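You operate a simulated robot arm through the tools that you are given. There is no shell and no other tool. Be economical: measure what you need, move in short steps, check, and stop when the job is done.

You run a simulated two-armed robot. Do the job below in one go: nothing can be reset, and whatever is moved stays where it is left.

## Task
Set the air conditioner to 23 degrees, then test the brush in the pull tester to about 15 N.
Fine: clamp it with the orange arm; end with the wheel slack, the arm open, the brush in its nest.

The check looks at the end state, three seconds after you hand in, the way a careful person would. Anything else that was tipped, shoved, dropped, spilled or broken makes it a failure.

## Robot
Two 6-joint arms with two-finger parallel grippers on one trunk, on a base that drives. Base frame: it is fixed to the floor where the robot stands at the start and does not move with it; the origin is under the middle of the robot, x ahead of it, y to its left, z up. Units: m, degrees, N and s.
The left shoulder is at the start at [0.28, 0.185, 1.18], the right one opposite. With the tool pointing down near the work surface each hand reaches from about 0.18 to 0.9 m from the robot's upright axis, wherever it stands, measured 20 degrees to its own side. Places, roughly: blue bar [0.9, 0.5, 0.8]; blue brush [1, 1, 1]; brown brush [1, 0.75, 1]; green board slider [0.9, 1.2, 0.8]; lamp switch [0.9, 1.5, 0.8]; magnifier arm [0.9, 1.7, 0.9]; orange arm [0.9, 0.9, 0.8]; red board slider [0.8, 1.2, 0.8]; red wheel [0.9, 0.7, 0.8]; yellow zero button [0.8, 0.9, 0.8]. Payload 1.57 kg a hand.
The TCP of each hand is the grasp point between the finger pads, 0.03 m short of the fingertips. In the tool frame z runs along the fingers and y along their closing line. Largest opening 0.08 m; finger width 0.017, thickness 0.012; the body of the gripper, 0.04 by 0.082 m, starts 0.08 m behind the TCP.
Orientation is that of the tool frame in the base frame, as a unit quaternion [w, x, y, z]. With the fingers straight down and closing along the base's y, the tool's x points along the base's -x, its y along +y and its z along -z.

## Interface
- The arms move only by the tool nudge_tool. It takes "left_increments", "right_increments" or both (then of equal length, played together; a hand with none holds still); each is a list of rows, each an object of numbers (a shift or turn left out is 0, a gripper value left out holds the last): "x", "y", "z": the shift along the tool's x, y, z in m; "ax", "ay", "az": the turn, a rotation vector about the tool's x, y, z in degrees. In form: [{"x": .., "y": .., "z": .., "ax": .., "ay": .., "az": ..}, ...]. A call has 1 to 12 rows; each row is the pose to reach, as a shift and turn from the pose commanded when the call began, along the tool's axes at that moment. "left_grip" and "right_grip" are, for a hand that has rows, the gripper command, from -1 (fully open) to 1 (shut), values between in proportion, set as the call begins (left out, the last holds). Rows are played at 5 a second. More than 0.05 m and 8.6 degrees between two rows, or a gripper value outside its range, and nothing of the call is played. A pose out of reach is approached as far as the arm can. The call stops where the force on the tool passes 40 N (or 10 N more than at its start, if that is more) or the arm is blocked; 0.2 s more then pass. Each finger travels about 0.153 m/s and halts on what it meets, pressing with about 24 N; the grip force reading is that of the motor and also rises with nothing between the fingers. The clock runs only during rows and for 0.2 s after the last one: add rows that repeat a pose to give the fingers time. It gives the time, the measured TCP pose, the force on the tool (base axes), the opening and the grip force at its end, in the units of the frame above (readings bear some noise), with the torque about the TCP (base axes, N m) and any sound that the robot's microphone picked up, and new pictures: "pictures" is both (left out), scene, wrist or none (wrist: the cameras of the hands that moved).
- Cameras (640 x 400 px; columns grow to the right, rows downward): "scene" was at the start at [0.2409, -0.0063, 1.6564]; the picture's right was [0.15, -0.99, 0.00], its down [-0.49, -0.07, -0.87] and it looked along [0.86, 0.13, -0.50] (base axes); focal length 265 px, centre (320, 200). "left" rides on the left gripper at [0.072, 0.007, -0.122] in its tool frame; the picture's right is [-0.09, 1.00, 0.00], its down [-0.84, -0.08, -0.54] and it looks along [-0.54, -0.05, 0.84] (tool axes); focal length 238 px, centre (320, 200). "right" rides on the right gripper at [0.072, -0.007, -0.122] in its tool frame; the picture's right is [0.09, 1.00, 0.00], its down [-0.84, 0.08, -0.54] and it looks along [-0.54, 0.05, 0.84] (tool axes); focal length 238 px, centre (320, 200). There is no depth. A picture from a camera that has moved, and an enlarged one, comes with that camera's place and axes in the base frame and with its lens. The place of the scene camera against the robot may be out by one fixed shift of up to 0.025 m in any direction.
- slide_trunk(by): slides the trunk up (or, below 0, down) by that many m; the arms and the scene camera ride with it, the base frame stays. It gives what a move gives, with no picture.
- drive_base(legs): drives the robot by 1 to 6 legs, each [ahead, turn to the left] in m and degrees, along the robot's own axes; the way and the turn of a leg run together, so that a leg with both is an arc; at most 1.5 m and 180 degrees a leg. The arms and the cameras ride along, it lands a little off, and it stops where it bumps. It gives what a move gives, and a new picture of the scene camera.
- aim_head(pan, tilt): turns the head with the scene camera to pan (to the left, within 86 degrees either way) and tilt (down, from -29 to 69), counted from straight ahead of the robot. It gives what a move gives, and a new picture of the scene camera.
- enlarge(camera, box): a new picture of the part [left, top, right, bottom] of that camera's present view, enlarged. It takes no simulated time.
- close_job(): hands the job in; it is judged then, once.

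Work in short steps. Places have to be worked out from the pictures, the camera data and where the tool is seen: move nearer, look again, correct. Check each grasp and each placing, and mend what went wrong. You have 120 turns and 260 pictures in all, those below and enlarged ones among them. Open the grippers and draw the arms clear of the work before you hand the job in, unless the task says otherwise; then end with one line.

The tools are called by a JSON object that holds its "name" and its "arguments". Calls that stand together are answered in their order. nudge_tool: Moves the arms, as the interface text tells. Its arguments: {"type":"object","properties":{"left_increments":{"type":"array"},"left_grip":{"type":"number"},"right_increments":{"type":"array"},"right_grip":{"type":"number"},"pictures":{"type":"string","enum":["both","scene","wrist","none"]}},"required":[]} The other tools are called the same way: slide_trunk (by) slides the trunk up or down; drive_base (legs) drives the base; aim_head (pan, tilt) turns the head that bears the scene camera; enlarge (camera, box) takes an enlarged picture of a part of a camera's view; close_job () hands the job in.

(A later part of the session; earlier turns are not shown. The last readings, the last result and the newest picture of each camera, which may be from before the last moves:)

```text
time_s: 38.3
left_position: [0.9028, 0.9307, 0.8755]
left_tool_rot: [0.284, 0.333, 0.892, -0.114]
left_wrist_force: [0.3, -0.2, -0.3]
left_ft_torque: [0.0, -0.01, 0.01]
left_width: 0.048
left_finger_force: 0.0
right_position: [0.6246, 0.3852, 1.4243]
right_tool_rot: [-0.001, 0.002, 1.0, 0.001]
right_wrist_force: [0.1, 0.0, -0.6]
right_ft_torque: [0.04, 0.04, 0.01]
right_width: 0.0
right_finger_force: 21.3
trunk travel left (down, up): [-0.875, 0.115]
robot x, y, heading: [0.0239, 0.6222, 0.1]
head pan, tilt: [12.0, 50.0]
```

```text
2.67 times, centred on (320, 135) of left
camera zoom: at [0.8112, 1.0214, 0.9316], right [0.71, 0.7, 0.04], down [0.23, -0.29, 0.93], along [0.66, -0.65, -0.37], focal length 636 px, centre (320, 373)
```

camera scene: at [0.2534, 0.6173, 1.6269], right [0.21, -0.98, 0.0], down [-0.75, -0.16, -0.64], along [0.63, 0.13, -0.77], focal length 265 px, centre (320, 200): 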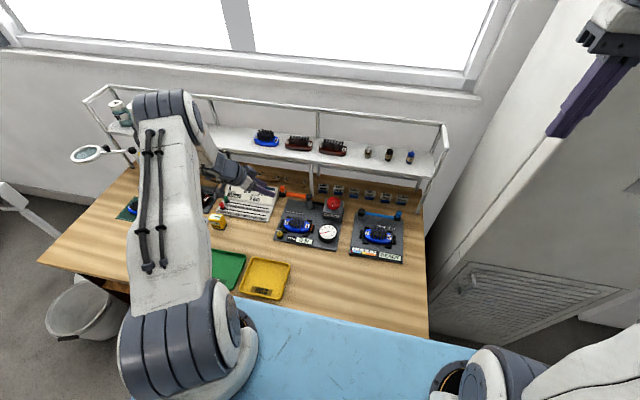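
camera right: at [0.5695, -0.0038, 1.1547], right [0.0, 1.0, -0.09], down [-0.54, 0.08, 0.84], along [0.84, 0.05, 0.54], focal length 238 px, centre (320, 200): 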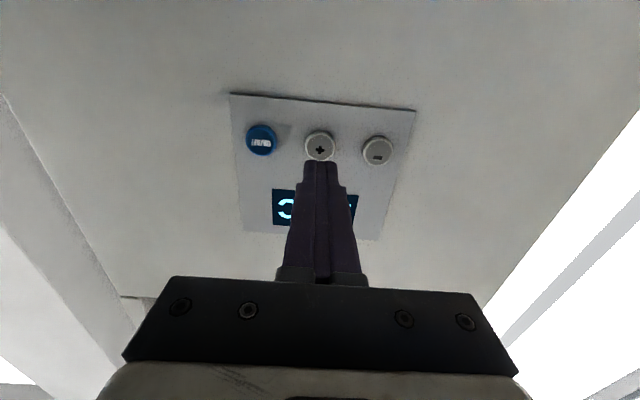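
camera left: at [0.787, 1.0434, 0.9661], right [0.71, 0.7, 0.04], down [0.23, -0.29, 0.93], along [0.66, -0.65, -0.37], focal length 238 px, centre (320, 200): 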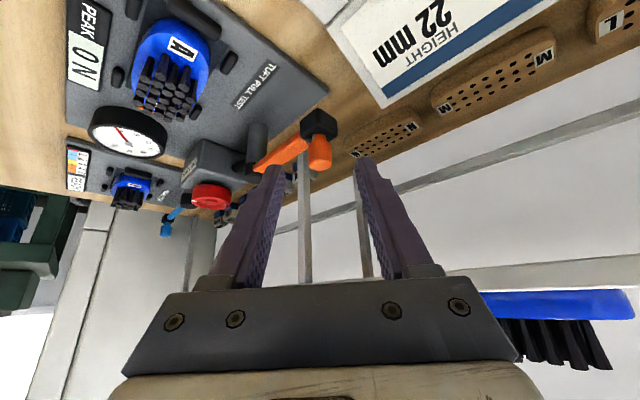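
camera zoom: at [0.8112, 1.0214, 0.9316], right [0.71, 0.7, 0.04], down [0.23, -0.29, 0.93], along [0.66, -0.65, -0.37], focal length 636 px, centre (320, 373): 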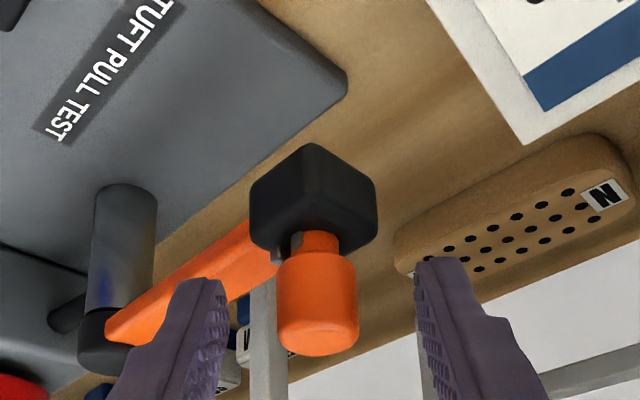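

Fingers straddle the knob. I close on it.

{"name": "nudge_tool", "arguments": {"left_increments": [{"z": 0}, {"z": 0}, {"z": 0}], "left_grip": 1, "pictures": "none"}}

{"name": "enlarge", "arguments": {"camera": "left", "box": [200, 60, 440, 210]}}

```text
time_s: 39.1
left_position: [0.9017, 0.9299, 0.8752]
left_tool_rot: [0.284, 0.334, 0.892, -0.115]
left_wrist_force: [-1.0, -1.8, -1.2]
left_ft_torque: [-0.16, -0.12, -0.07]
left_width: 0.0192
left_finger_force: 33.1
right_position: [0.6239, 0.3849, 1.424]
right_tool_rot: [-0.001, 0.0, 1.0, 0.0]
right_wrist_force: [-0.4, 0.4, -0.8]
right_ft_torque: [-0.01, -0.02, 0.0]
right_width: 0.0001
right_finger_force: 21.1
trunk travel left (down, up): [-0.875, 0.115]
robot x, y, heading: [0.0285, 0.6191, -0.2]
head pan, tilt: [12.0, 50.0]
```

```text
2.67 times, centred on (320, 135) of left
camera zoom: at [0.8109, 1.0212, 0.9316], right [0.71, 0.7, 0.04], down [0.23, -0.29, 0.93], along [0.66, -0.65, -0.37], focal length 636 px, centre (320, 373)
```

zoom: 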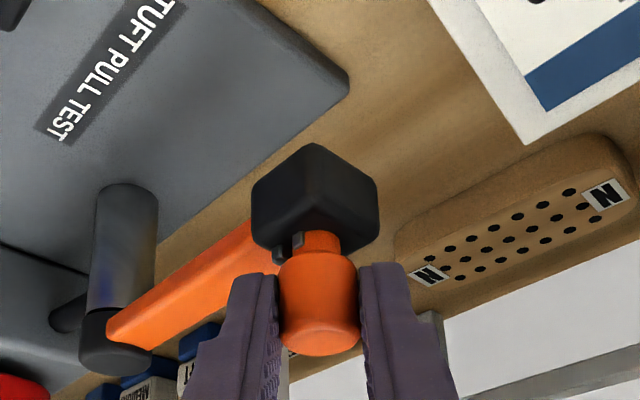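

Gripped firmly (19 mm). Cross-checking views puts the pivot at ≈[0.908, 0.816], R≈0.107, so I swing the first 30° along the arc and watch the force.

{"name": "nudge_tool", "arguments": {"left_increments": [{"x": 0.0056, "y": -0.0067, "z": -0.0039}, {"x": 0.0111, "y": -0.0133, "z": -0.0078}, {"x": 0.0156, "y": -0.0207, "z": -0.0109}, {"x": 0.0201, "y": -0.0282, "z": -0.014}, {"x": 0.0265, "y": -0.0451, "z": -0.0183}], "pictures": "wrist"}}

```text
time_s: 40.3
left_position: [0.8471, 0.9212, 0.8761]
left_tool_rot: [0.285, 0.333, 0.892, -0.115]
left_wrist_force: [-0.2, 4.2, -2.1]
left_ft_torque: [0.2, 0.25, 0.2]
left_width: 0.019
left_finger_force: 33.5
right_position: [0.6238, 0.3863, 1.4225]
right_tool_rot: [-0.001, 0.0, 1.0, 0.0]
right_wrist_force: [-0.5, 0.0, -0.4]
right_ft_torque: [0.0, -0.01, 0.01]
right_width: 0.0
right_finger_force: 21.2
trunk travel left (down, up): [-0.875, 0.115]
robot x, y, heading: [0.0259, 0.6243, -0.1]
head pan, tilt: [12.0, 50.0]
camera left: at [0.7569, 1.0099, 0.9321], right [0.71, 0.7, 0.04], down [0.23, -0.29, 0.93], along [0.66, -0.65, -0.37], focal length 238 px, centre (320, 200)
```

left: 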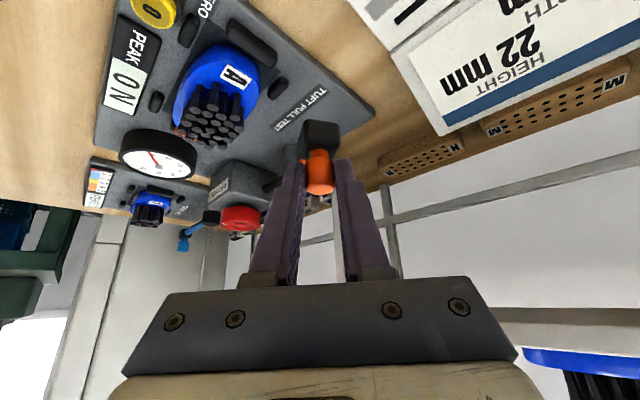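

Swing follows well with low force. Next 24° of arc.

{"name": "nudge_tool", "arguments": {"left_increments": [{"x": 0.0027, "y": -0.011, "z": -0.0018}, {"x": 0.0049, "y": -0.0218, "z": -0.0032}, {"x": 0.0055, "y": -0.033, "z": -0.0034}, {"x": 0.0057, "y": -0.044, "z": -0.0034}], "pictures": "wrist"}}

```text
time_s: 41.3
left_position: [0.8141, 0.8892, 0.875]
left_tool_rot: [0.285, 0.334, 0.891, -0.116]
left_wrist_force: [2.4, 0.3, -1.3]
left_ft_torque: [-0.03, 0.01, 0.18]
left_width: 0.0192
left_finger_force: 34.0
right_position: [0.6244, 0.3858, 1.4231]
right_tool_rot: [-0.001, 0.001, 1.0, 0.0]
right_wrist_force: [0.9, 0.3, -0.4]
right_ft_torque: [-0.01, 0.0, 0.01]
right_width: 0.0
right_finger_force: 21.7
trunk travel left (down, up): [-0.875, 0.115]
robot x, y, heading: [0.0268, 0.6225, 0.2]
head pan, tilt: [12.0, 50.0]
camera left: at [0.7229, 0.9801, 0.9322], right [0.71, 0.7, 0.04], down [0.23, -0.29, 0.93], along [0.66, -0.66, -0.37], focal length 238 px, centre (320, 200)
```

left: 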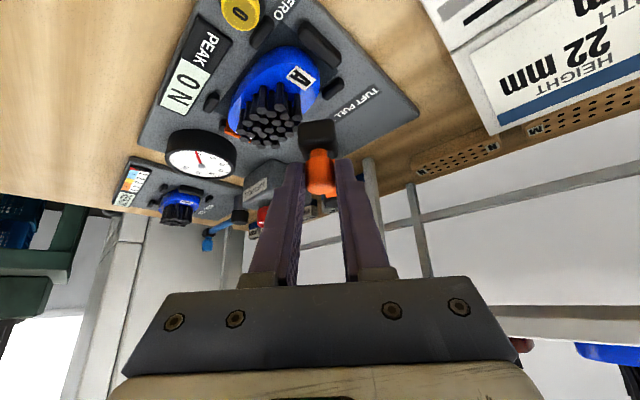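

Good. Continue 22° more.

{"name": "nudge_tool", "arguments": {"left_increments": [{"x": -0.0012, "y": -0.011, "z": 0.001}, {"x": -0.0027, "y": -0.0221, "z": 0.0024}, {"x": -0.005, "y": -0.031, "z": 0.0043}, {"x": -0.0078, "y": -0.0397, "z": 0.0063}], "pictures": "wrist"}}

{"name": "enlarge", "arguments": {"camera": "left", "box": [160, 0, 480, 200]}}

```text
time_s: 42.3
left_position: [0.7957, 0.8526, 0.8762]
left_tool_rot: [0.286, 0.334, 0.891, -0.114]
left_wrist_force: [2.3, 1.5, 4.4]
left_ft_torque: [0.23, 0.2, 0.23]
left_width: 0.0196
left_finger_force: 33.4
right_position: [0.6238, 0.3849, 1.4233]
right_tool_rot: [-0.001, 0.001, 1.0, 0.0]
right_wrist_force: [0.0, 0.0, 0.2]
right_ft_torque: [0.02, 0.05, -0.05]
right_width: 0.0001
right_finger_force: 21.4
trunk travel left (down, up): [-0.875, 0.115]
robot x, y, heading: [0.0285, 0.6186, -0.0]
head pan, tilt: [12.0, 50.0]
camera left: at [0.7047, 0.9438, 0.9322], right [0.71, 0.7, 0.04], down [0.23, -0.29, 0.93], along [0.66, -0.65, -0.37], focal length 238 px, centre (320, 200)
```

left: 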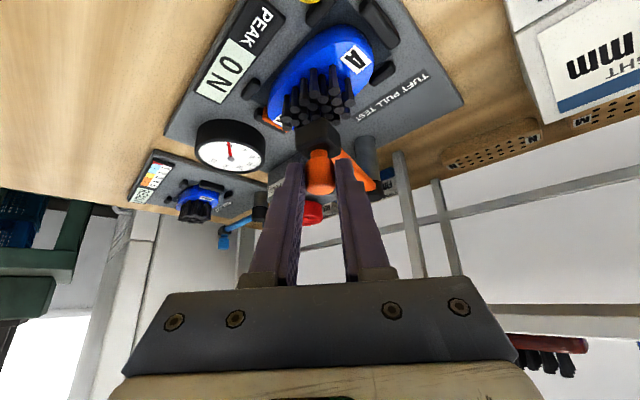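

```text
2.00 times, centred on (320, 100) of left
camera zoom: at [0.7047, 0.9438, 0.9322], right [0.71, 0.7, 0.04], down [0.23, -0.29, 0.93], along [0.66, -0.65, -0.37], focal length 477 px, centre (320, 400)
```

zoom: 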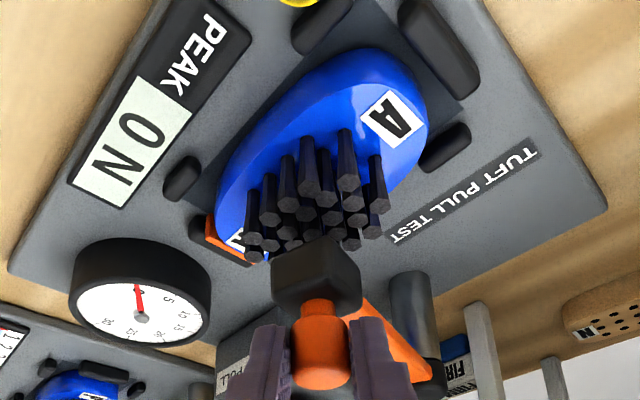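

Arm end is now over the brush's tufts; no stop felt yet. I check from the scene camera for the closed position marks.

{"name": "enlarge", "arguments": {"camera": "scene", "box": [260, 175, 356, 235]}}

```text
6.67 times, centred on (308, 205) of scene
camera zoom: at [0.2531, 0.6172, 1.627], right [0.21, -0.98, 0.0], down [-0.75, -0.16, -0.64], along [0.63, 0.13, -0.77], focal length 1768 px, centre (400, 167)
```

zoom: 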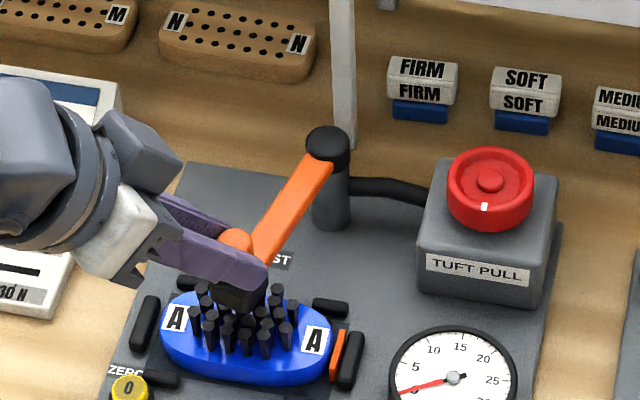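

The arm isn't at a stop yet; I carry on 10° in small steps, watching the force and sound.

{"name": "nudge_tool", "arguments": {"left_increments": [{"x": -0.0018, "y": -0.004, "z": 0.0014}, {"x": -0.0037, "y": -0.008, "z": 0.0029}, {"x": -0.0056, "y": -0.012, "z": 0.0043}, {"x": -0.0075, "y": -0.0159, "z": 0.0058}], "pictures": "none"}}

{"name": "enlarge", "arguments": {"camera": "scene", "box": [260, 175, 356, 235]}}

```text
time_s: 43.0
left_position: [0.7948, 0.8517, 0.8759]
left_tool_rot: [0.285, 0.327, 0.895, -0.107]
left_wrist_force: [2.2, 7.9, -1.7]
left_ft_torque: [0.89, 0.66, 0.16]
left_width: 0.0192
left_finger_force: 33.1
right_position: [0.625, 0.3862, 1.4234]
right_tool_rot: [0.0, -0.001, 1.0, 0.0]
right_wrist_force: [0.1, 0.1, 0.6]
right_ft_torque: [-0.03, 0.0, 0.0]
right_width: 0.0
right_finger_force: 21.6
trunk travel left (down, up): [-0.875, 0.115]
robot x, y, heading: [0.0259, 0.6217, 0.2]
head pan, tilt: [12.0, 50.0]
stopped in row 3 (left hand): the force on the tool passed its limit at 44 N (the readings are from after the stop); the commanded pose is now the measured one
```

```text
6.67 times, centred on (308, 205) of scene
camera zoom: at [0.2533, 0.6183, 1.6268], right [0.21, -0.98, 0.0], down [-0.75, -0.16, -0.64], along [0.63, 0.14, -0.77], focal length 1768 px, centre (400, 167)
```

zoom: 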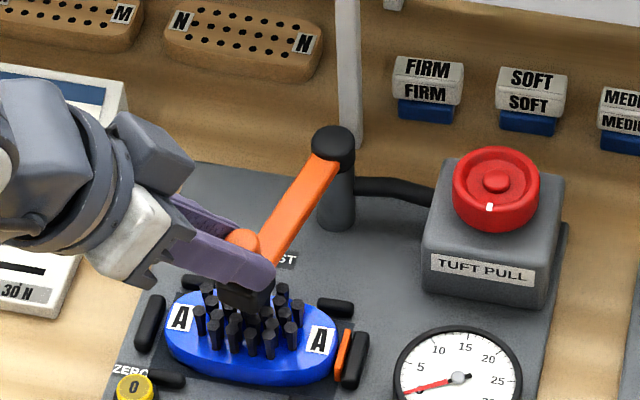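

The arm met its stop (~75° swing) with its end over the tuft field. I relax the grip and back out along the fingers.

{"name": "nudge_tool", "arguments": {"left_increments": [{"z": 0}, {"z": 0}, {"z": -0.02}, {"z": -0.05}, {"z": -0.08}, {"z": -0.11}], "left_grip": -0.2, "pictures": "wrist"}}

{"name": "enlarge", "arguments": {"camera": "scene", "box": [260, 175, 356, 235]}}

{"name": "enlarge", "arguments": {"camera": "left", "box": [160, 0, 480, 200]}}

```text
time_s: 44.4
left_position: [0.7467, 0.8896, 0.9667]
left_tool_rot: [0.285, 0.328, 0.894, -0.108]
left_wrist_force: [-0.4, 0.6, 0.3]
left_ft_torque: [0.0, 0.01, -0.03]
left_width: 0.0479
left_finger_force: 0.1
right_position: [0.6248, 0.3859, 1.4238]
right_tool_rot: [-0.001, -0.001, 1.0, 0.0]
right_wrist_force: [-0.4, -0.7, 0.0]
right_ft_torque: [0.01, -0.02, 0.03]
right_width: 0.0
right_finger_force: 21.4
trunk travel left (down, up): [-0.875, 0.115]
robot x, y, heading: [0.0228, 0.6207, 0.1]
head pan, tilt: [12.0, 50.0]
camera left: at [0.6545, 0.9794, 1.0232], right [0.7, 0.71, 0.05], down [0.23, -0.29, 0.93], along [0.67, -0.64, -0.37], focal length 238 px, centre (320, 200)
```

left: 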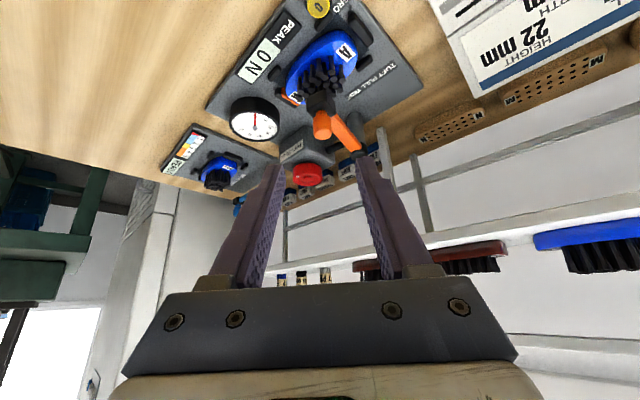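

```text
6.67 times, centred on (308, 205) of scene
camera zoom: at [0.2533, 0.6179, 1.6269], right [0.21, -0.98, 0.0], down [-0.75, -0.16, -0.64], along [0.63, 0.14, -0.77], focal length 1768 px, centre (400, 167)
```

zoom: 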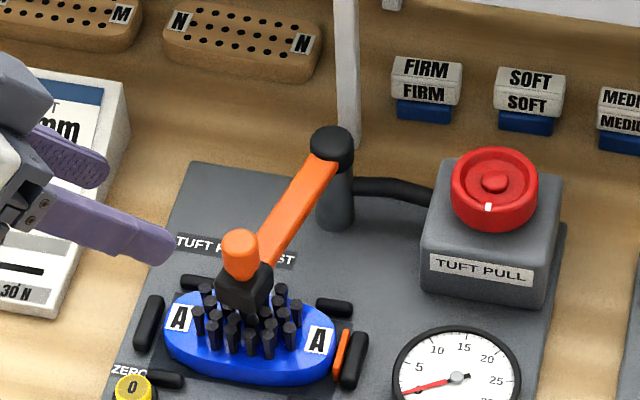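

```text
2.00 times, centred on (320, 100) of left
camera zoom: at [0.6545, 0.9794, 1.0232], right [0.7, 0.71, 0.05], down [0.23, -0.29, 0.93], along [0.67, -0.64, -0.37], focal length 477 px, centre (320, 400)
```

zoom: 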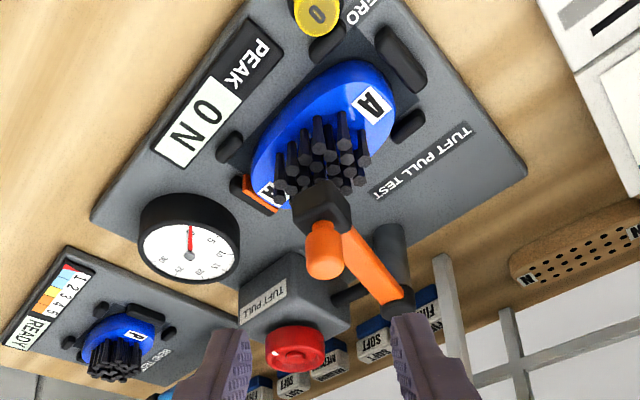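

The clamp block sits over the tufts. The wheel is at ≈[0.90, 0.713, 0.83], ø≈0.05, close in front of the shelf edge (x≈0.935, z≈0.98), so I'll keep the tilted tool and orbit it about the wheel's vertical axis. I yaw the hand to +30° and open it, high above.

{"name": "nudge_tool", "arguments": {"left_increments": [{"x": -0.0126, "y": -0.0108, "z": 0.002, "ax": -4.55, "ay": -0.1, "az": -6.3}, {"x": -0.025, "y": -0.0216, "z": 0.004, "ax": -9.1, "ay": -0.2, "az": -12.6}, {"x": -0.0377, "y": -0.0323, "z": 0.006, "ax": -13.7, "ay": -0.3, "az": -18.9}, {"x": -0.05, "y": -0.043, "z": 0.008, "ax": -18.2, "ay": -0.4, "az": -25.2}, {"x": -0.063, "y": -0.054, "z": 0.01, "ax": -22.8, "ay": -0.5, "az": -31.5}, {"x": -0.075, "y": -0.065, "z": 0.012, "ax": -27.3, "ay": -0.6, "az": -37.8}, {"x": -0.088, "y": -0.0755, "z": 0.014, "ax": -31.9, "ay": -0.7, "az": -44.1}, {"x": -0.1, "y": -0.086, "z": 0.016, "ax": -36.4, "ay": -0.8, "az": -50.4}, {"x": -0.113, "y": -0.097, "z": 0.018, "ax": -41, "ay": -1, "az": -56.7}, {"x": -0.113, "y": -0.097, "z": 0.018, "ax": -41, "ay": -1, "az": -56.7}], "left_grip": -1}}

```text
time_s: 46.6
left_position: [0.6601, 0.9928, 1.0295]
left_tool_rot: [0.309, -0.201, 0.929, 0.021]
left_wrist_force: [0.2, 0.2, -1.0]
left_ft_torque: [0.02, 0.02, -0.02]
left_width: 0.0802
left_finger_force: 0.1
left hand out of reach, approached as far as the arm can: row 3, 4, 5, 6, 7, 8, 9, 10
right_position: [0.6241, 0.3851, 1.4229]
right_tool_rot: [-0.002, 0.0, 1.0, 0.0]
right_wrist_force: [-0.4, 0.2, 0.3]
right_ft_torque: [0.03, -0.02, 0.0]
right_width: 0.0001
right_finger_force: 21.0
trunk travel left (down, up): [-0.875, 0.115]
robot x, y, heading: [0.0235, 0.6196, 0.4]
head pan, tilt: [12.0, 50.0]
camera scene: at [0.2532, 0.6176, 1.6269], right [0.21, -0.98, 0.0], down [-0.75, -0.16, -0.64], along [0.63, 0.14, -0.77], focal length 265 px, centre (320, 200)
camera left: at [0.5387, 0.9518, 1.0851], right [-0.32, 0.95, -0.03], down [0.33, 0.14, 0.93], along [0.89, 0.29, -0.36], focal length 238 px, centre (320, 200)
```

scene: 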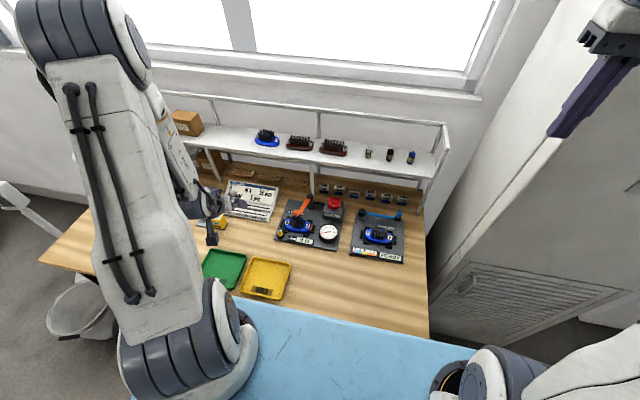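
left: 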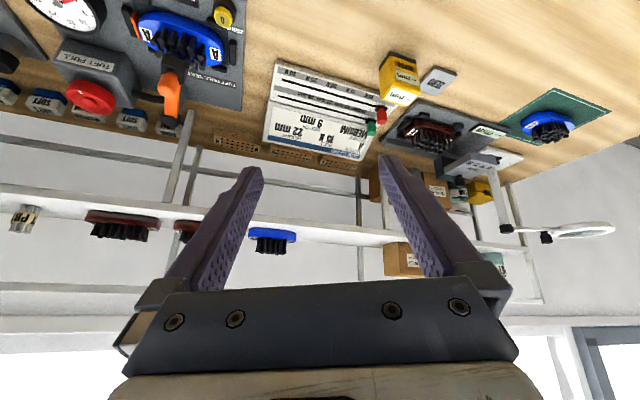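

The arm couldn't fold that close. From the reached pose (yaw ≈ +20°, good enough), I go outward first and then sideways towards the wheel.

{"name": "nudge_tool", "arguments": {"left_increments": [{"x": -0.035, "y": -0.014, "z": 0.023}, {"x": -0.07, "y": -0.028, "z": 0.046}, {"x": -0.106, "y": -0.043, "z": 0.067}, {"x": -0.103, "y": -0.078, "z": 0.075}, {"x": -0.1, "y": -0.113, "z": 0.083}, {"x": -0.095, "y": -0.145, "z": 0.091}, {"x": -0.088, "y": -0.18, "z": 0.098}, {"x": -0.08, "y": -0.215, "z": 0.103}, {"x": -0.07, "y": -0.25, "z": 0.105}]}}

```text
time_s: 48.6
left_position: [0.8504, 0.884, 1.0358]
left_tool_rot: [0.276, -0.187, 0.942, -0.028]
left_wrist_force: [0.4, -0.4, 0.1]
left_ft_torque: [0.0, 0.04, -0.02]
left_width: 0.08
left_finger_force: 0.0
left hand out of reach, approached as far as the arm can: row 4, 5, 6, 7, 8, 9
right_position: [0.6251, 0.3871, 1.4247]
right_tool_rot: [-0.001, 0.0, 1.0, 0.0]
right_wrist_force: [-0.5, -0.7, 0.3]
right_ft_torque: [0.0, -0.01, 0.03]
right_width: 0.0002
right_finger_force: 21.2
trunk travel left (down, up): [-0.875, 0.115]
robot x, y, heading: [0.0286, 0.6198, 0.4]
head pan, tilt: [12.0, 50.0]
camera scene: at [0.2532, 0.618, 1.6269], right [0.21, -0.98, 0.0], down [-0.75, -0.16, -0.64], along [0.63, 0.14, -0.77], focal length 265 px, centre (320, 200)
camera left: at [0.7292, 0.8567, 1.0999], right [-0.26, 0.96, -0.11], down [0.39, 0.21, 0.9], along [0.88, 0.2, -0.43], focal length 238 px, centre (320, 200)
```

scene: 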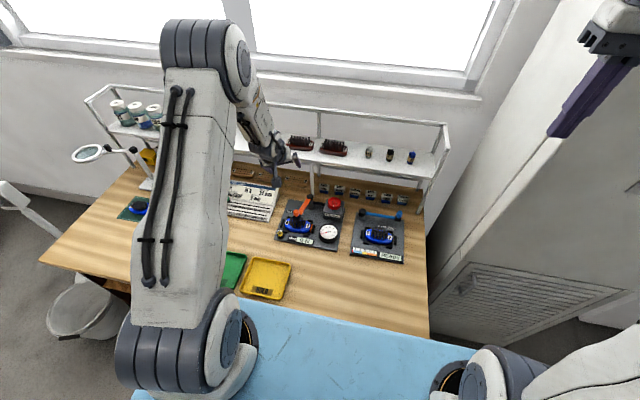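
left: 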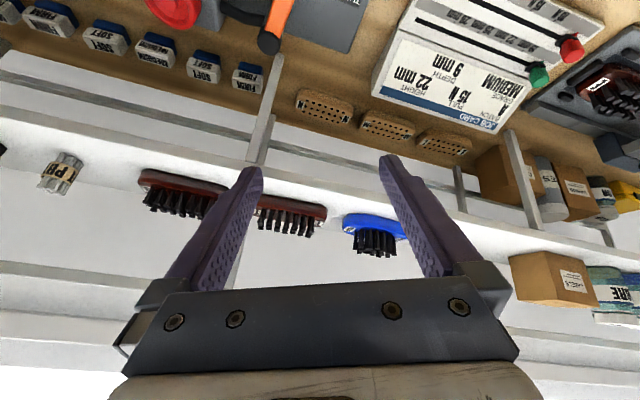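

The left arm cannot reach inward with that yaw from here; I'd rather move the base to y≈0.40 so the wheel lies on the left hand's side. First I retract the left hand to the carry pose.

{"name": "nudge_tool", "arguments": {"left_increments": [{"x": 0.001, "y": 0.002, "z": -0.04, "ax": -0.3, "ay": 2.7, "az": 1.8}, {"x": 0.002, "y": 0.004, "z": -0.08, "ax": -0.55, "ay": 5.4, "az": 3.65}, {"x": 0.003, "y": 0.006, "z": -0.12, "ax": -0.8, "ay": 8.1, "az": 5.5}, {"x": 0.004, "y": 0.008, "z": -0.16, "ax": -1.1, "ay": 10.8, "az": 7.3}, {"x": 0.005, "y": 0.01, "z": -0.2, "ax": -1.4, "ay": 13.5, "az": 9.1}, {"x": 0.006, "y": 0.012, "z": -0.24, "ax": -1.65, "ay": 16.2, "az": 11}, {"x": 0.007, "y": 0.014, "z": -0.28, "ax": -1.9, "ay": 18.9, "az": 12.8}, {"x": 0.008, "y": 0.016, "z": -0.32, "ax": -2.2, "ay": 21.6, "az": 14.6}, {"x": 0.009, "y": 0.018, "z": -0.36, "ax": -2.5, "ay": 24.3, "az": 16.4}, {"x": 0.01, "y": 0.02, "z": -0.4, "ax": -2.75, "ay": 27, "az": 18.3}, {"x": 0.011, "y": 0.022, "z": -0.44, "ax": -3, "ay": 29.7, "az": 20.1}, {"x": 0.011, "y": 0.024, "z": -0.476, "ax": -3.3, "ay": 32.3, "az": 21.9}], "pictures": "scene"}}

```text
time_s: 51.2
left_position: [0.582, 0.8787, 1.4298]
left_tool_rot: [0.0, 0.0, 1.0, 0.0]
left_wrist_force: [0.9, 0.0, 0.3]
left_ft_torque: [-0.03, 0.01, -0.03]
left_width: 0.0799
left_finger_force: 0.0
left hand out of reach, approached as far as the arm can: row 1, 2
right_position: [0.6256, 0.3848, 1.4234]
right_tool_rot: [-0.001, 0.0, 1.0, 0.0]
right_wrist_force: [0.6, 0.7, 0.1]
right_ft_torque: [0.0, 0.0, -0.04]
right_width: 0.0001
right_finger_force: 21.5
trunk travel left (down, up): [-0.875, 0.115]
robot x, y, heading: [0.0269, 0.6205, 0.6]
head pan, tilt: [12.0, 50.0]
camera scene: at [0.2532, 0.6179, 1.6269], right [0.21, -0.98, 0.0], down [-0.75, -0.16, -0.64], along [0.63, 0.14, -0.77], focal length 265 px, centre (320, 200)
```

scene: 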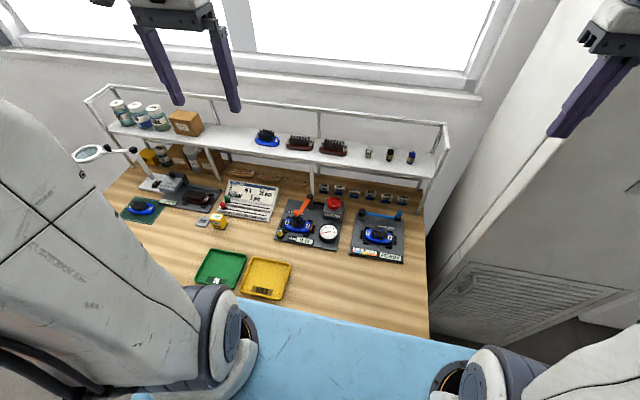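

Hands are in carry poses. I drive: back, turn right, ahead 0.22, turn left, ahead again.

{"name": "drive_base", "arguments": {"legs": [[-0.12, 0], [0, -90], [0.22, 0], [0, 89.5], [0.12, 0]]}}

```text
time_s: 62.1
left_position: [0.5876, 0.6576, 1.429]
left_tool_rot: [0.001, 0.001, 1.0, 0.001]
left_wrist_force: [0.1, 0.1, 0.8]
left_ft_torque: [0.03, 0.0, 0.0]
left_width: 0.0801
left_finger_force: 0.1
right_position: [0.6302, 0.165, 1.4228]
right_tool_rot: [-0.002, 0.0, 1.0, 0.0]
right_wrist_force: [-0.3, -0.3, 0.9]
right_ft_torque: [0.03, -0.02, -0.02]
right_width: 0.0001
right_finger_force: 21.2
trunk travel left (down, up): [-0.875, 0.115]
robot x, y, heading: [0.0268, 0.3995, 0.0]
head pan, tilt: [12.0, 50.0]
camera scene: at [0.2594, 0.3966, 1.6269], right [0.21, -0.98, 0.0], down [-0.75, -0.16, -0.64], along [0.63, 0.13, -0.77], focal length 265 px, centre (320, 200)
```

scene: 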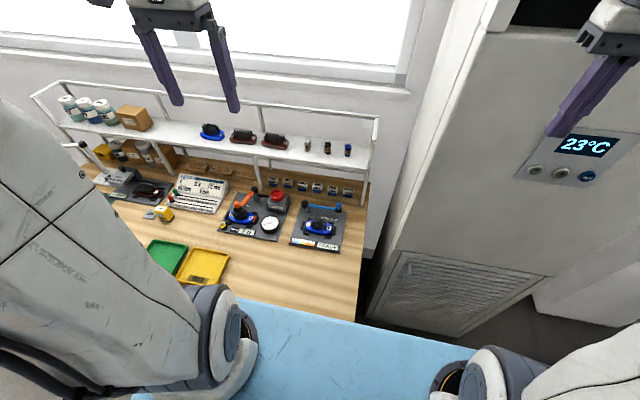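

Good position. I bring the left hand, open, tilted 35° and yawed +25°, to 10 cm short of the wheel along the finger direction.

{"name": "nudge_tool", "arguments": {"left_increments": [{"x": -0.0217, "y": 0.0026, "z": 0.0427, "ax": -0.63, "ay": -2.87, "az": -2.02}, {"x": -0.0433, "y": 0.0052, "z": 0.0853, "ax": -1.27, "ay": -5.73, "az": -4.03}, {"x": -0.065, "y": 0.0078, "z": 0.128, "ax": -1.9, "ay": -8.6, "az": -6.05}, {"x": -0.0867, "y": 0.0103, "z": 0.1707, "ax": -2.53, "ay": -11.47, "az": -8.07}, {"x": -0.1083, "y": 0.0129, "z": 0.2133, "ax": -3.17, "ay": -14.33, "az": -10.08}, {"x": -0.13, "y": 0.0155, "z": 0.256, "ax": -3.8, "ay": -17.2, "az": -12.1}, {"x": -0.1517, "y": 0.0181, "z": 0.2987, "ax": -4.43, "ay": -20.07, "az": -14.12}, {"x": -0.1733, "y": 0.0207, "z": 0.3413, "ax": -5.07, "ay": -22.93, "az": -16.13}, {"x": -0.195, "y": 0.0233, "z": 0.384, "ax": -5.7, "ay": -25.8, "az": -18.15}, {"x": -0.2167, "y": 0.0258, "z": 0.4267, "ax": -6.33, "ay": -28.67, "az": -20.17}, {"x": -0.2383, "y": 0.0284, "z": 0.4693, "ax": -6.97, "ay": -31.53, "az": -22.18}, {"x": -0.26, "y": 0.031, "z": 0.512, "ax": -7.6, "ay": -34.4, "az": -24.2}]}}

```text
time_s: 64.7
left_position: [0.8489, 0.6886, 0.9179]
left_tool_rot: [0.295, -0.206, 0.931, 0.065]
left_wrist_force: [-0.5, -0.9, -0.7]
left_ft_torque: [-0.04, -0.01, 0.05]
left_width: 0.0801
left_finger_force: 0.1
left hand out of reach, approached as far as the arm can: row 9
right_position: [0.6307, 0.1641, 1.4248]
right_tool_rot: [-0.001, 0.001, 1.0, 0.0]
right_wrist_force: [0.8, 0.3, 0.2]
right_ft_torque: [0.01, 0.03, 0.02]
right_width: 0.0
right_finger_force: 21.2
trunk travel left (down, up): [-0.875, 0.115]
robot x, y, heading: [0.0332, 0.4025, -0.4]
head pan, tilt: [12.0, 50.0]
camera scene: at [0.2592, 0.3968, 1.627], right [0.21, -0.98, 0.0], down [-0.75, -0.16, -0.64], along [0.63, 0.13, -0.77], focal length 265 px, centre (320, 200)
camera left: at [0.7309, 0.6398, 0.9754], right [-0.35, 0.94, 0.05], down [0.37, 0.09, 0.92], along [0.86, 0.34, -0.38], focal length 238 px, centre (320, 200)
```

scene: 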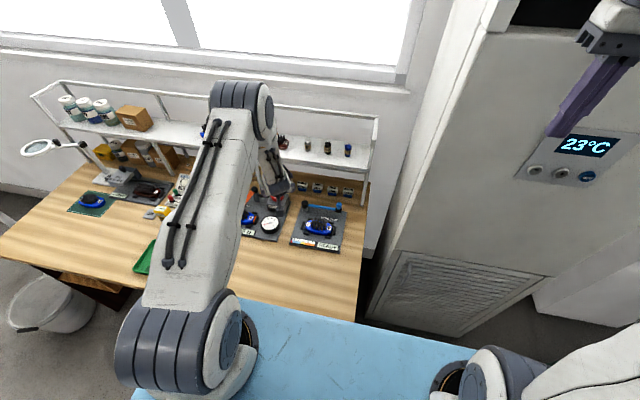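
left: 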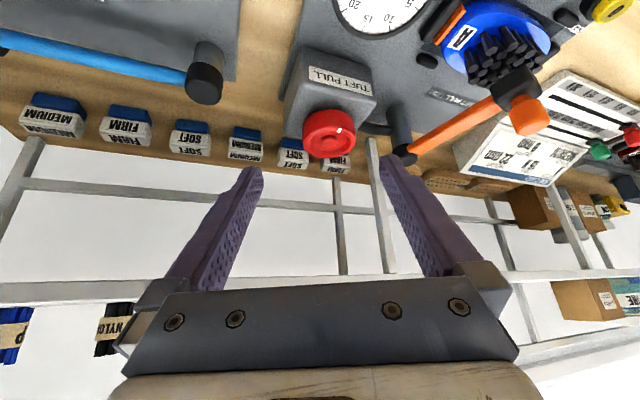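

Reached. The wheel is well placed between the fingers at ≈[0.893, 0.717, 0.837]. I advance 4.5 cm with a 7 mm lateral correction and look.

{"name": "nudge_tool", "arguments": {"left_increments": [{"x": 0.002, "y": 0.003, "z": 0.02}, {"x": 0.004, "y": 0.007, "z": 0.045}, {"x": 0.004, "y": 0.007, "z": 0.045}], "pictures": "wrist"}}

{"name": "enlarge", "arguments": {"camera": "left", "box": [200, 40, 440, 190]}}

```text
time_s: 65.5
left_position: [0.8666, 0.7049, 0.8783]
left_tool_rot: [0.293, -0.206, 0.931, 0.066]
left_wrist_force: [0.1, -0.1, -0.9]
left_ft_torque: [-0.03, 0.01, -0.02]
left_width: 0.0797
left_finger_force: 0.1
right_position: [0.6301, 0.1643, 1.4229]
right_tool_rot: [0.0, 0.001, 1.0, 0.0]
right_wrist_force: [0.5, -0.2, 1.0]
right_ft_torque: [0.01, -0.02, -0.02]
right_width: 0.0
right_finger_force: 20.8
trunk travel left (down, up): [-0.875, 0.115]
robot x, y, heading: [0.0302, 0.402, 0.0]
head pan, tilt: [12.0, 50.0]
camera left: at [0.7479, 0.6562, 0.9365], right [-0.35, 0.94, 0.05], down [0.37, 0.09, 0.92], along [0.86, 0.34, -0.38], focal length 238 px, centre (320, 200)
```

left: 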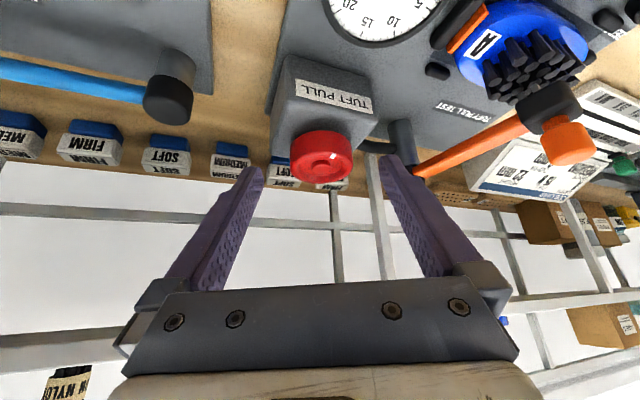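

```text
2.67 times, centred on (320, 115) of left
camera zoom: at [0.7479, 0.6562, 0.9365], right [-0.35, 0.94, 0.05], down [0.37, 0.09, 0.92], along [0.86, 0.34, -0.38], focal length 636 px, centre (320, 427)
```

zoom: 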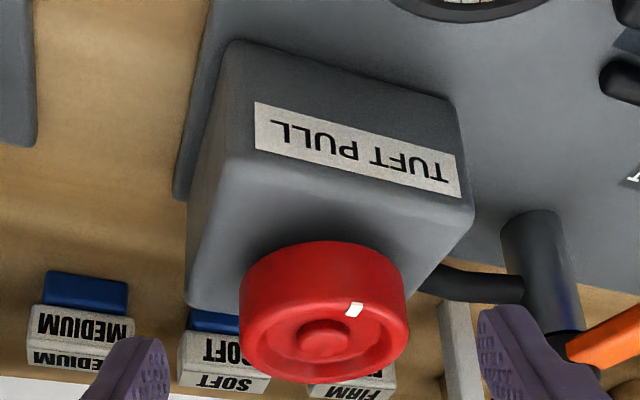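

Wheel top is near z≈0.845; the fingers straddle it. I go in another 2.5 cm.

{"name": "nudge_tool", "arguments": {"left_increments": [{"x": 0.002, "z": 0.013}, {"x": 0.0035, "z": 0.025}, {"x": 0.0035, "z": 0.025}], "pictures": "none"}}

{"name": "enlarge", "arguments": {"camera": "left", "box": [200, 40, 440, 190]}}

```text
time_s: 66.3
left_position: [0.8769, 0.7095, 0.8553]
left_tool_rot: [0.294, -0.207, 0.931, 0.065]
left_wrist_force: [-0.2, 0.1, 0.0]
left_ft_torque: [-0.03, 0.0, 0.0]
left_width: 0.0803
left_finger_force: 0.2
right_position: [0.6307, 0.1651, 1.4238]
right_tool_rot: [0.0, 0.001, 1.0, 0.0]
right_wrist_force: [0.0, -0.2, 0.2]
right_ft_torque: [0.02, 0.02, 0.01]
right_width: 0.0001
right_finger_force: 21.3
trunk travel left (down, up): [-0.875, 0.115]
robot x, y, heading: [0.0347, 0.4015, 0.2]
head pan, tilt: [12.0, 50.0]
```

```text
2.67 times, centred on (320, 115) of left
camera zoom: at [0.7583, 0.6609, 0.9138], right [-0.35, 0.93, 0.05], down [0.37, 0.09, 0.92], along [0.86, 0.34, -0.38], focal length 636 px, centre (320, 427)
```

zoom: 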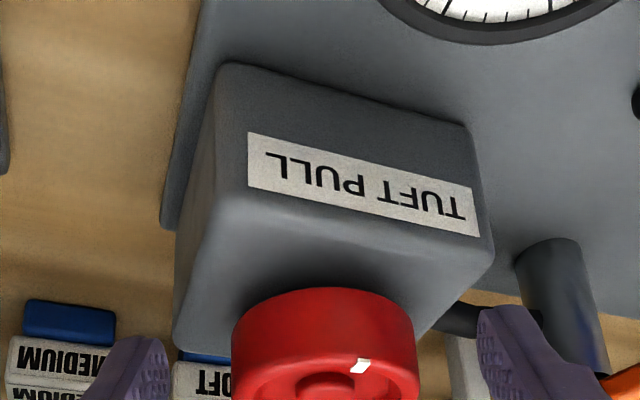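

Close to centred; I shift 4 mm along tool x and close on the wheel.

{"name": "nudge_tool", "arguments": {"left_increments": [{"x": 0.004}, {"x": 0.004}, {"x": 0.004}, {"x": 0.004}], "left_grip": 1, "pictures": "none"}}

{"name": "enlarge", "arguments": {"camera": "left", "box": [200, 40, 440, 190]}}

```text
time_s: 67.3
left_position: [0.8754, 0.709, 0.8548]
left_tool_rot: [0.297, -0.207, 0.93, 0.066]
left_wrist_force: [9.1, 10.0, 7.3]
left_ft_torque: [0.08, -0.25, 0.14]
left_width: 0.0493
left_finger_force: 45.3
right_position: [0.6304, 0.1667, 1.4236]
right_tool_rot: [-0.001, 0.0, 1.0, 0.001]
right_wrist_force: [0.0, 0.2, -0.4]
right_ft_torque: [0.02, -0.03, -0.01]
right_width: 0.0003
right_finger_force: 21.3
trunk travel left (down, up): [-0.875, 0.115]
robot x, y, heading: [0.0329, 0.4011, -0.1]
head pan, tilt: [12.0, 50.0]
```

```text
2.67 times, centred on (320, 115) of left
camera zoom: at [0.7569, 0.6604, 0.9124], right [-0.35, 0.93, 0.05], down [0.37, 0.09, 0.93], along [0.86, 0.35, -0.37], focal length 636 px, centre (320, 427)
```

zoom: 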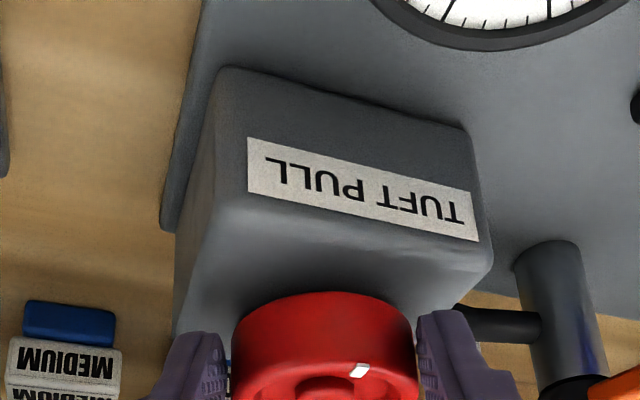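

Wheel gripped (49 mm). I turn it 15° clockwise (seen from above) about its vertical axis and read the gauge.

{"name": "nudge_tool", "arguments": {"left_increments": [{"y": 0.0012, "ax": 2.9, "az": 4.1}, {"y": 0.0025, "ax": 5.8, "az": 8.2}, {"y": 0.0037, "z": 0.0003, "ax": 8.7, "az": 12.3}], "pictures": "none"}}

{"name": "enlarge", "arguments": {"camera": "scene", "box": [210, 180, 306, 240]}}

{"name": "enlarge", "arguments": {"camera": "left", "box": [200, 0, 520, 200]}}

```text
time_s: 68.1
left_position: [0.8748, 0.7107, 0.8553]
left_tool_rot: [0.3, -0.166, 0.938, 0.052]
left_wrist_force: [8.7, 19.8, 14.0]
left_ft_torque: [0.17, 0.32, 0.35]
left_width: 0.0493
left_finger_force: 45.2
left hand out of reach, approached as far as the arm can: row 2, 3
right_position: [0.6297, 0.1648, 1.4245]
right_tool_rot: [-0.001, 0.002, 1.0, 0.0]
right_wrist_force: [-0.7, -0.4, -0.7]
right_ft_torque: [-0.01, 0.01, -0.01]
right_width: 0.0
right_finger_force: 21.4
trunk travel left (down, up): [-0.875, 0.115]
robot x, y, heading: [0.0358, 0.4004, -0.1]
head pan, tilt: [12.0, 50.0]
```

```text
6.67 times, centred on (258, 210) of scene
camera zoom: at [0.259, 0.3976, 1.6271], right [0.21, -0.98, 0.0], down [-0.75, -0.16, -0.64], along [0.63, 0.13, -0.77], focal length 1768 px, centre (733, 133)
```

zoom: 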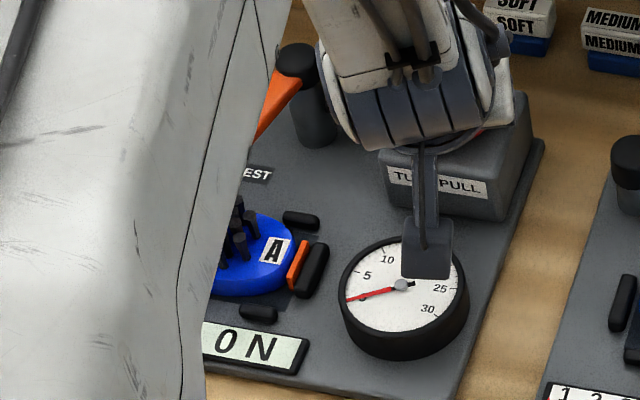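

```text
2.00 times, centred on (360, 100) of left
camera zoom: at [0.7522, 0.6729, 0.9122], right [-0.27, 0.96, 0.05], down [0.37, 0.06, 0.93], along [0.89, 0.27, -0.37], focal length 477 px, centre (240, 400)
```

zoom: 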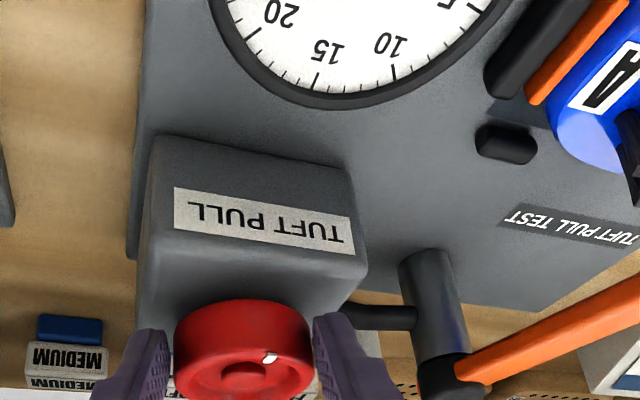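

Only ~5° was achieved (arm near an awkward configuration), gauge still 0. I retry clockwise with larger row steps.

{"name": "nudge_tool", "arguments": {"left_increments": [{"y": 0.002, "ax": 4.9, "az": 7}, {"y": 0.0039, "ax": 9.8, "az": 14}, {"y": 0.0057, "z": 0.0007, "ax": 14.5, "az": 20.5}], "pictures": "none"}}

{"name": "enlarge", "arguments": {"camera": "left", "box": [200, 0, 520, 200]}}

```text
time_s: 68.9
left_position: [0.8749, 0.7112, 0.8548]
left_tool_rot: [0.299, -0.166, 0.938, 0.053]
left_wrist_force: [5.2, 23.2, 15.0]
left_ft_torque: [0.39, -0.21, 0.47]
left_width: 0.0489
left_finger_force: 45.0
left hand out of reach, approached as far as the arm can: row 1, 2, 3
right_position: [0.6292, 0.1666, 1.4233]
right_tool_rot: [-0.001, 0.001, 1.0, 0.0]
right_wrist_force: [0.3, -0.3, -0.9]
right_ft_torque: [-0.01, 0.01, 0.0]
right_width: 0.0004
right_finger_force: 21.2
trunk travel left (down, up): [-0.875, 0.115]
robot x, y, heading: [0.0338, 0.4015, -0.4]
head pan, tilt: [12.0, 50.0]
```

```text
2.00 times, centred on (360, 100) of left
camera zoom: at [0.7521, 0.6729, 0.9121], right [-0.27, 0.96, 0.05], down [0.37, 0.05, 0.93], along [0.89, 0.27, -0.37], focal length 477 px, centre (240, 400)
```

zoom: 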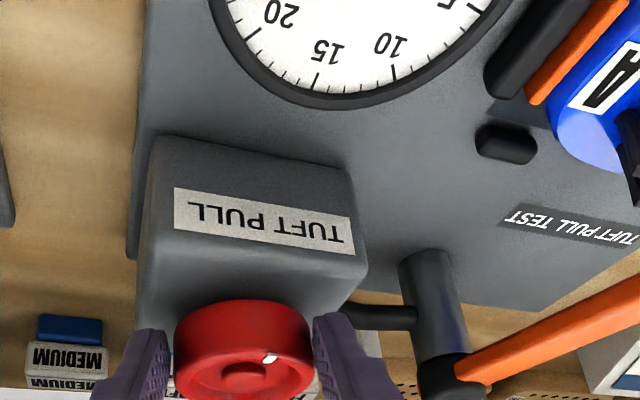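

A joint limit blocks clockwise from here; counterclockwise should be free. I test counterclockwise 20° to learn which direction loads the gauge.

{"name": "nudge_tool", "arguments": {"left_increments": [{"y": -0.0012, "ax": -2.9, "az": -4.1}, {"y": -0.0025, "ax": -5.8, "az": -8.2}, {"y": -0.0037, "ax": -8.7, "az": -12.3}, {"x": -0.0005, "y": -0.005, "ax": -11.6, "az": -16.4}], "pictures": "none"}}

{"name": "enlarge", "arguments": {"camera": "scene", "box": [210, 180, 306, 240]}}

{"name": "enlarge", "arguments": {"camera": "left", "box": [200, 0, 520, 200]}}

```text
time_s: 69.9
left_position: [0.8743, 0.7003, 0.8544]
left_tool_rot: [0.283, -0.323, 0.897, 0.102]
left_wrist_force: [-0.2, -8.6, 17.1]
left_ft_torque: [0.18, -0.88, -0.47]
left_width: 0.0473
left_finger_force: 44.7
right_position: [0.6304, 0.1645, 1.4238]
right_tool_rot: [0.0, 0.001, 1.0, 0.0]
right_wrist_force: [-0.5, 0.6, -0.7]
right_ft_torque: [-0.07, -0.01, 0.01]
right_width: 0.0
right_finger_force: 21.3
trunk travel left (down, up): [-0.875, 0.115]
robot x, y, heading: [0.0353, 0.4023, 0.1]
head pan, tilt: [12.0, 50.0]
```

```text
6.67 times, centred on (258, 210) of scene
camera zoom: at [0.2584, 0.3959, 1.6272], right [0.2, -0.98, 0.0], down [-0.75, -0.16, -0.64], along [0.63, 0.13, -0.77], focal length 1768 px, centre (733, 133)
```

zoom: 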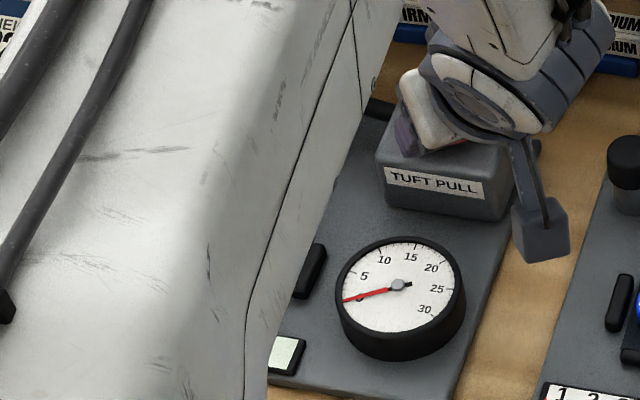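

```text
2.00 times, centred on (360, 100) of left
camera zoom: at [0.773, 0.6234, 0.9118], right [-0.58, 0.82, 0.05], down [0.34, 0.18, 0.92], along [0.74, 0.55, -0.38], focal length 477 px, centre (240, 400)
```

zoom: 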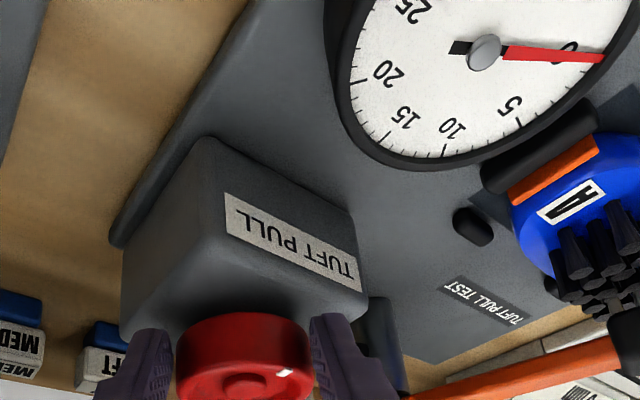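

The wheel's white mark shows it stayed put while the pads slipped counterclockwise — that's the slack stop, so clockwise loads. I open slightly, rotate around the wheel to yaw 65° (recentred, 3 mm higher) and regrip.

{"name": "nudge_tool", "arguments": {"left_increments": [{"x": -0.0017, "z": -0.0025}, {"x": -0.0017, "z": -0.0025}, {"x": -0.0033, "y": -0.0013, "z": -0.0014, "ax": -3.65, "az": -5.2}, {"x": -0.0048, "y": -0.0026, "z": -0.0003, "ax": -7.3, "az": -10.4}, {"x": -0.0064, "y": -0.004, "z": 0.0007, "ax": -10.95, "az": -15.6}, {"x": -0.0079, "y": -0.0053, "z": 0.0018, "ax": -14.6, "az": -20.8}, {"x": -0.0079, "y": -0.0053, "z": 0.0018, "ax": -14.6, "az": -20.8}], "left_grip": -0.6, "pictures": "none"}}

{"name": "enlarge", "arguments": {"camera": "left", "box": [200, 40, 520, 240]}}

```text
time_s: 71.5
left_position: [0.8847, 0.7055, 0.8563]
left_tool_rot: [0.252, -0.516, 0.802, 0.163]
left_wrist_force: [-0.3, 0.2, 0.9]
left_ft_torque: [0.0, -0.01, 0.02]
left_width: 0.0637
left_finger_force: 0.2
right_position: [0.631, 0.1646, 1.4238]
right_tool_rot: [-0.001, 0.001, 1.0, 0.0]
right_wrist_force: [0.3, 0.3, -0.6]
right_ft_torque: [0.0, 0.04, 0.01]
right_width: 0.0003
right_finger_force: 21.2
trunk travel left (down, up): [-0.875, 0.115]
robot x, y, heading: [0.0309, 0.3993, -0.2]
head pan, tilt: [12.0, 50.0]
```

```text
2.00 times, centred on (360, 140) of left
camera zoom: at [0.8264, 0.5907, 0.9145], right [-0.87, 0.48, 0.05], down [0.23, 0.31, 0.92], along [0.43, 0.82, -0.38], focal length 477 px, centre (240, 320)
```

zoom: 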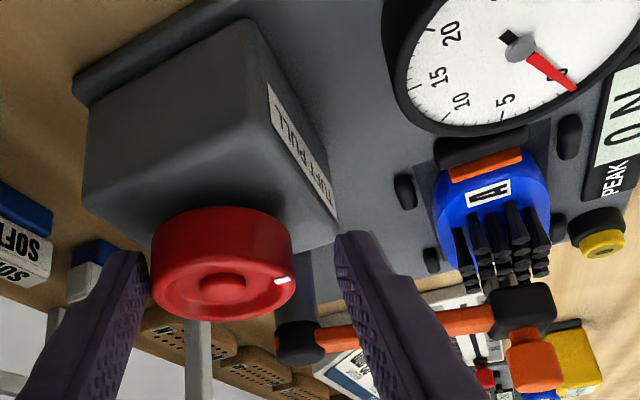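

Good view of gauge and wheel. I shift 6 mm toward the wheel centre and close.

{"name": "nudge_tool", "arguments": {"left_increments": [{"y": -0.006}, {"y": -0.006}], "left_grip": -0.6, "pictures": "none"}}

{"name": "nudge_tool", "arguments": {"left_increments": [{"z": 0}, {"z": 0}, {"z": 0}], "left_grip": 1, "pictures": "none"}}

{"name": "nudge_tool", "arguments": {"left_increments": [{"y": 0.0009, "ax": 3.15, "az": 4.5}, {"y": 0.0018, "ax": 6.3, "az": 9}, {"y": 0.0027, "ax": 9.45, "az": 13.5}, {"x": -0.0002, "y": 0.0036, "z": 0.0002, "ax": 12.6, "az": 18}], "pictures": "none"}}

{"name": "enlarge", "arguments": {"camera": "left", "box": [200, 0, 520, 200]}}

```text
time_s: 72.1
left_position: [0.8915, 0.7035, 0.8573]
left_tool_rot: [0.253, -0.514, 0.803, 0.162]
left_wrist_force: [-0.1, -0.3, 0.0]
left_ft_torque: [0.0, 0.0, 0.01]
left_width: 0.0638
left_finger_force: 0.1
right_position: [0.6303, 0.165, 1.4236]
right_tool_rot: [-0.001, 0.0, 1.0, 0.0]
right_wrist_force: [-0.1, 0.1, -0.3]
right_ft_torque: [0.0, 0.03, 0.0]
right_width: 0.0001
right_finger_force: 21.6
trunk travel left (down, up): [-0.875, 0.115]
robot x, y, heading: [0.0339, 0.4015, 0.1]
head pan, tilt: [12.0, 50.0]
```

```text
time_s: 72.9
left_position: [0.8911, 0.703, 0.8564]
left_tool_rot: [0.253, -0.516, 0.802, 0.162]
left_wrist_force: [1.3, -1.0, -1.0]
left_ft_torque: [-0.18, -0.21, -0.05]
left_width: 0.0495
left_finger_force: 45.2
right_position: [0.6308, 0.1652, 1.4239]
right_tool_rot: [-0.001, 0.0, 1.0, 0.0]
right_wrist_force: [-0.3, -0.1, -0.4]
right_ft_torque: [0.0, 0.0, 0.01]
right_width: 0.0
right_finger_force: 21.6
trunk travel left (down, up): [-0.875, 0.115]
robot x, y, heading: [0.0328, 0.4008, 0.0]
head pan, tilt: [12.0, 50.0]
```

```text
time_s: 73.9
left_position: [0.8837, 0.7077, 0.8555]
left_tool_rot: [0.278, -0.354, 0.886, 0.112]
left_wrist_force: [-16.3, 6.7, 3.4]
left_ft_torque: [0.46, -0.13, 0.29]
left_width: 0.0496
left_finger_force: 45.2
right_position: [0.6296, 0.1654, 1.424]
right_tool_rot: [-0.001, 0.001, 1.0, 0.0]
right_wrist_force: [-0.8, -0.9, -0.1]
right_ft_torque: [-0.03, 0.0, -0.02]
right_width: 0.0
right_finger_force: 20.8
trunk travel left (down, up): [-0.875, 0.115]
robot x, y, heading: [0.027, 0.4037, -0.1]
head pan, tilt: [12.0, 50.0]
```

```text
2.00 times, centred on (360, 100) of left
camera zoom: at [0.7881, 0.6223, 0.9145], right [-0.63, 0.77, 0.06], down [0.33, 0.2, 0.92], along [0.7, 0.6, -0.38], focal length 477 px, centre (240, 400)
```

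zoom: 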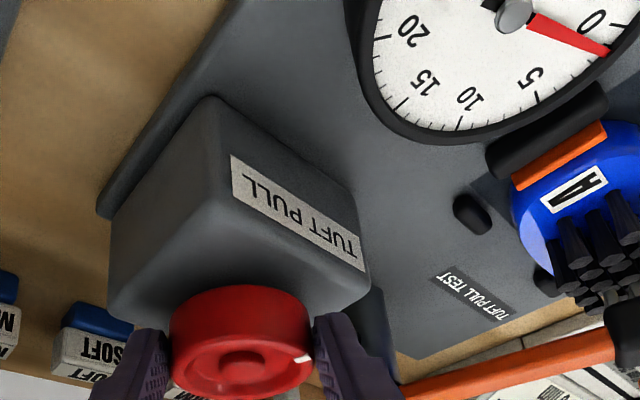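

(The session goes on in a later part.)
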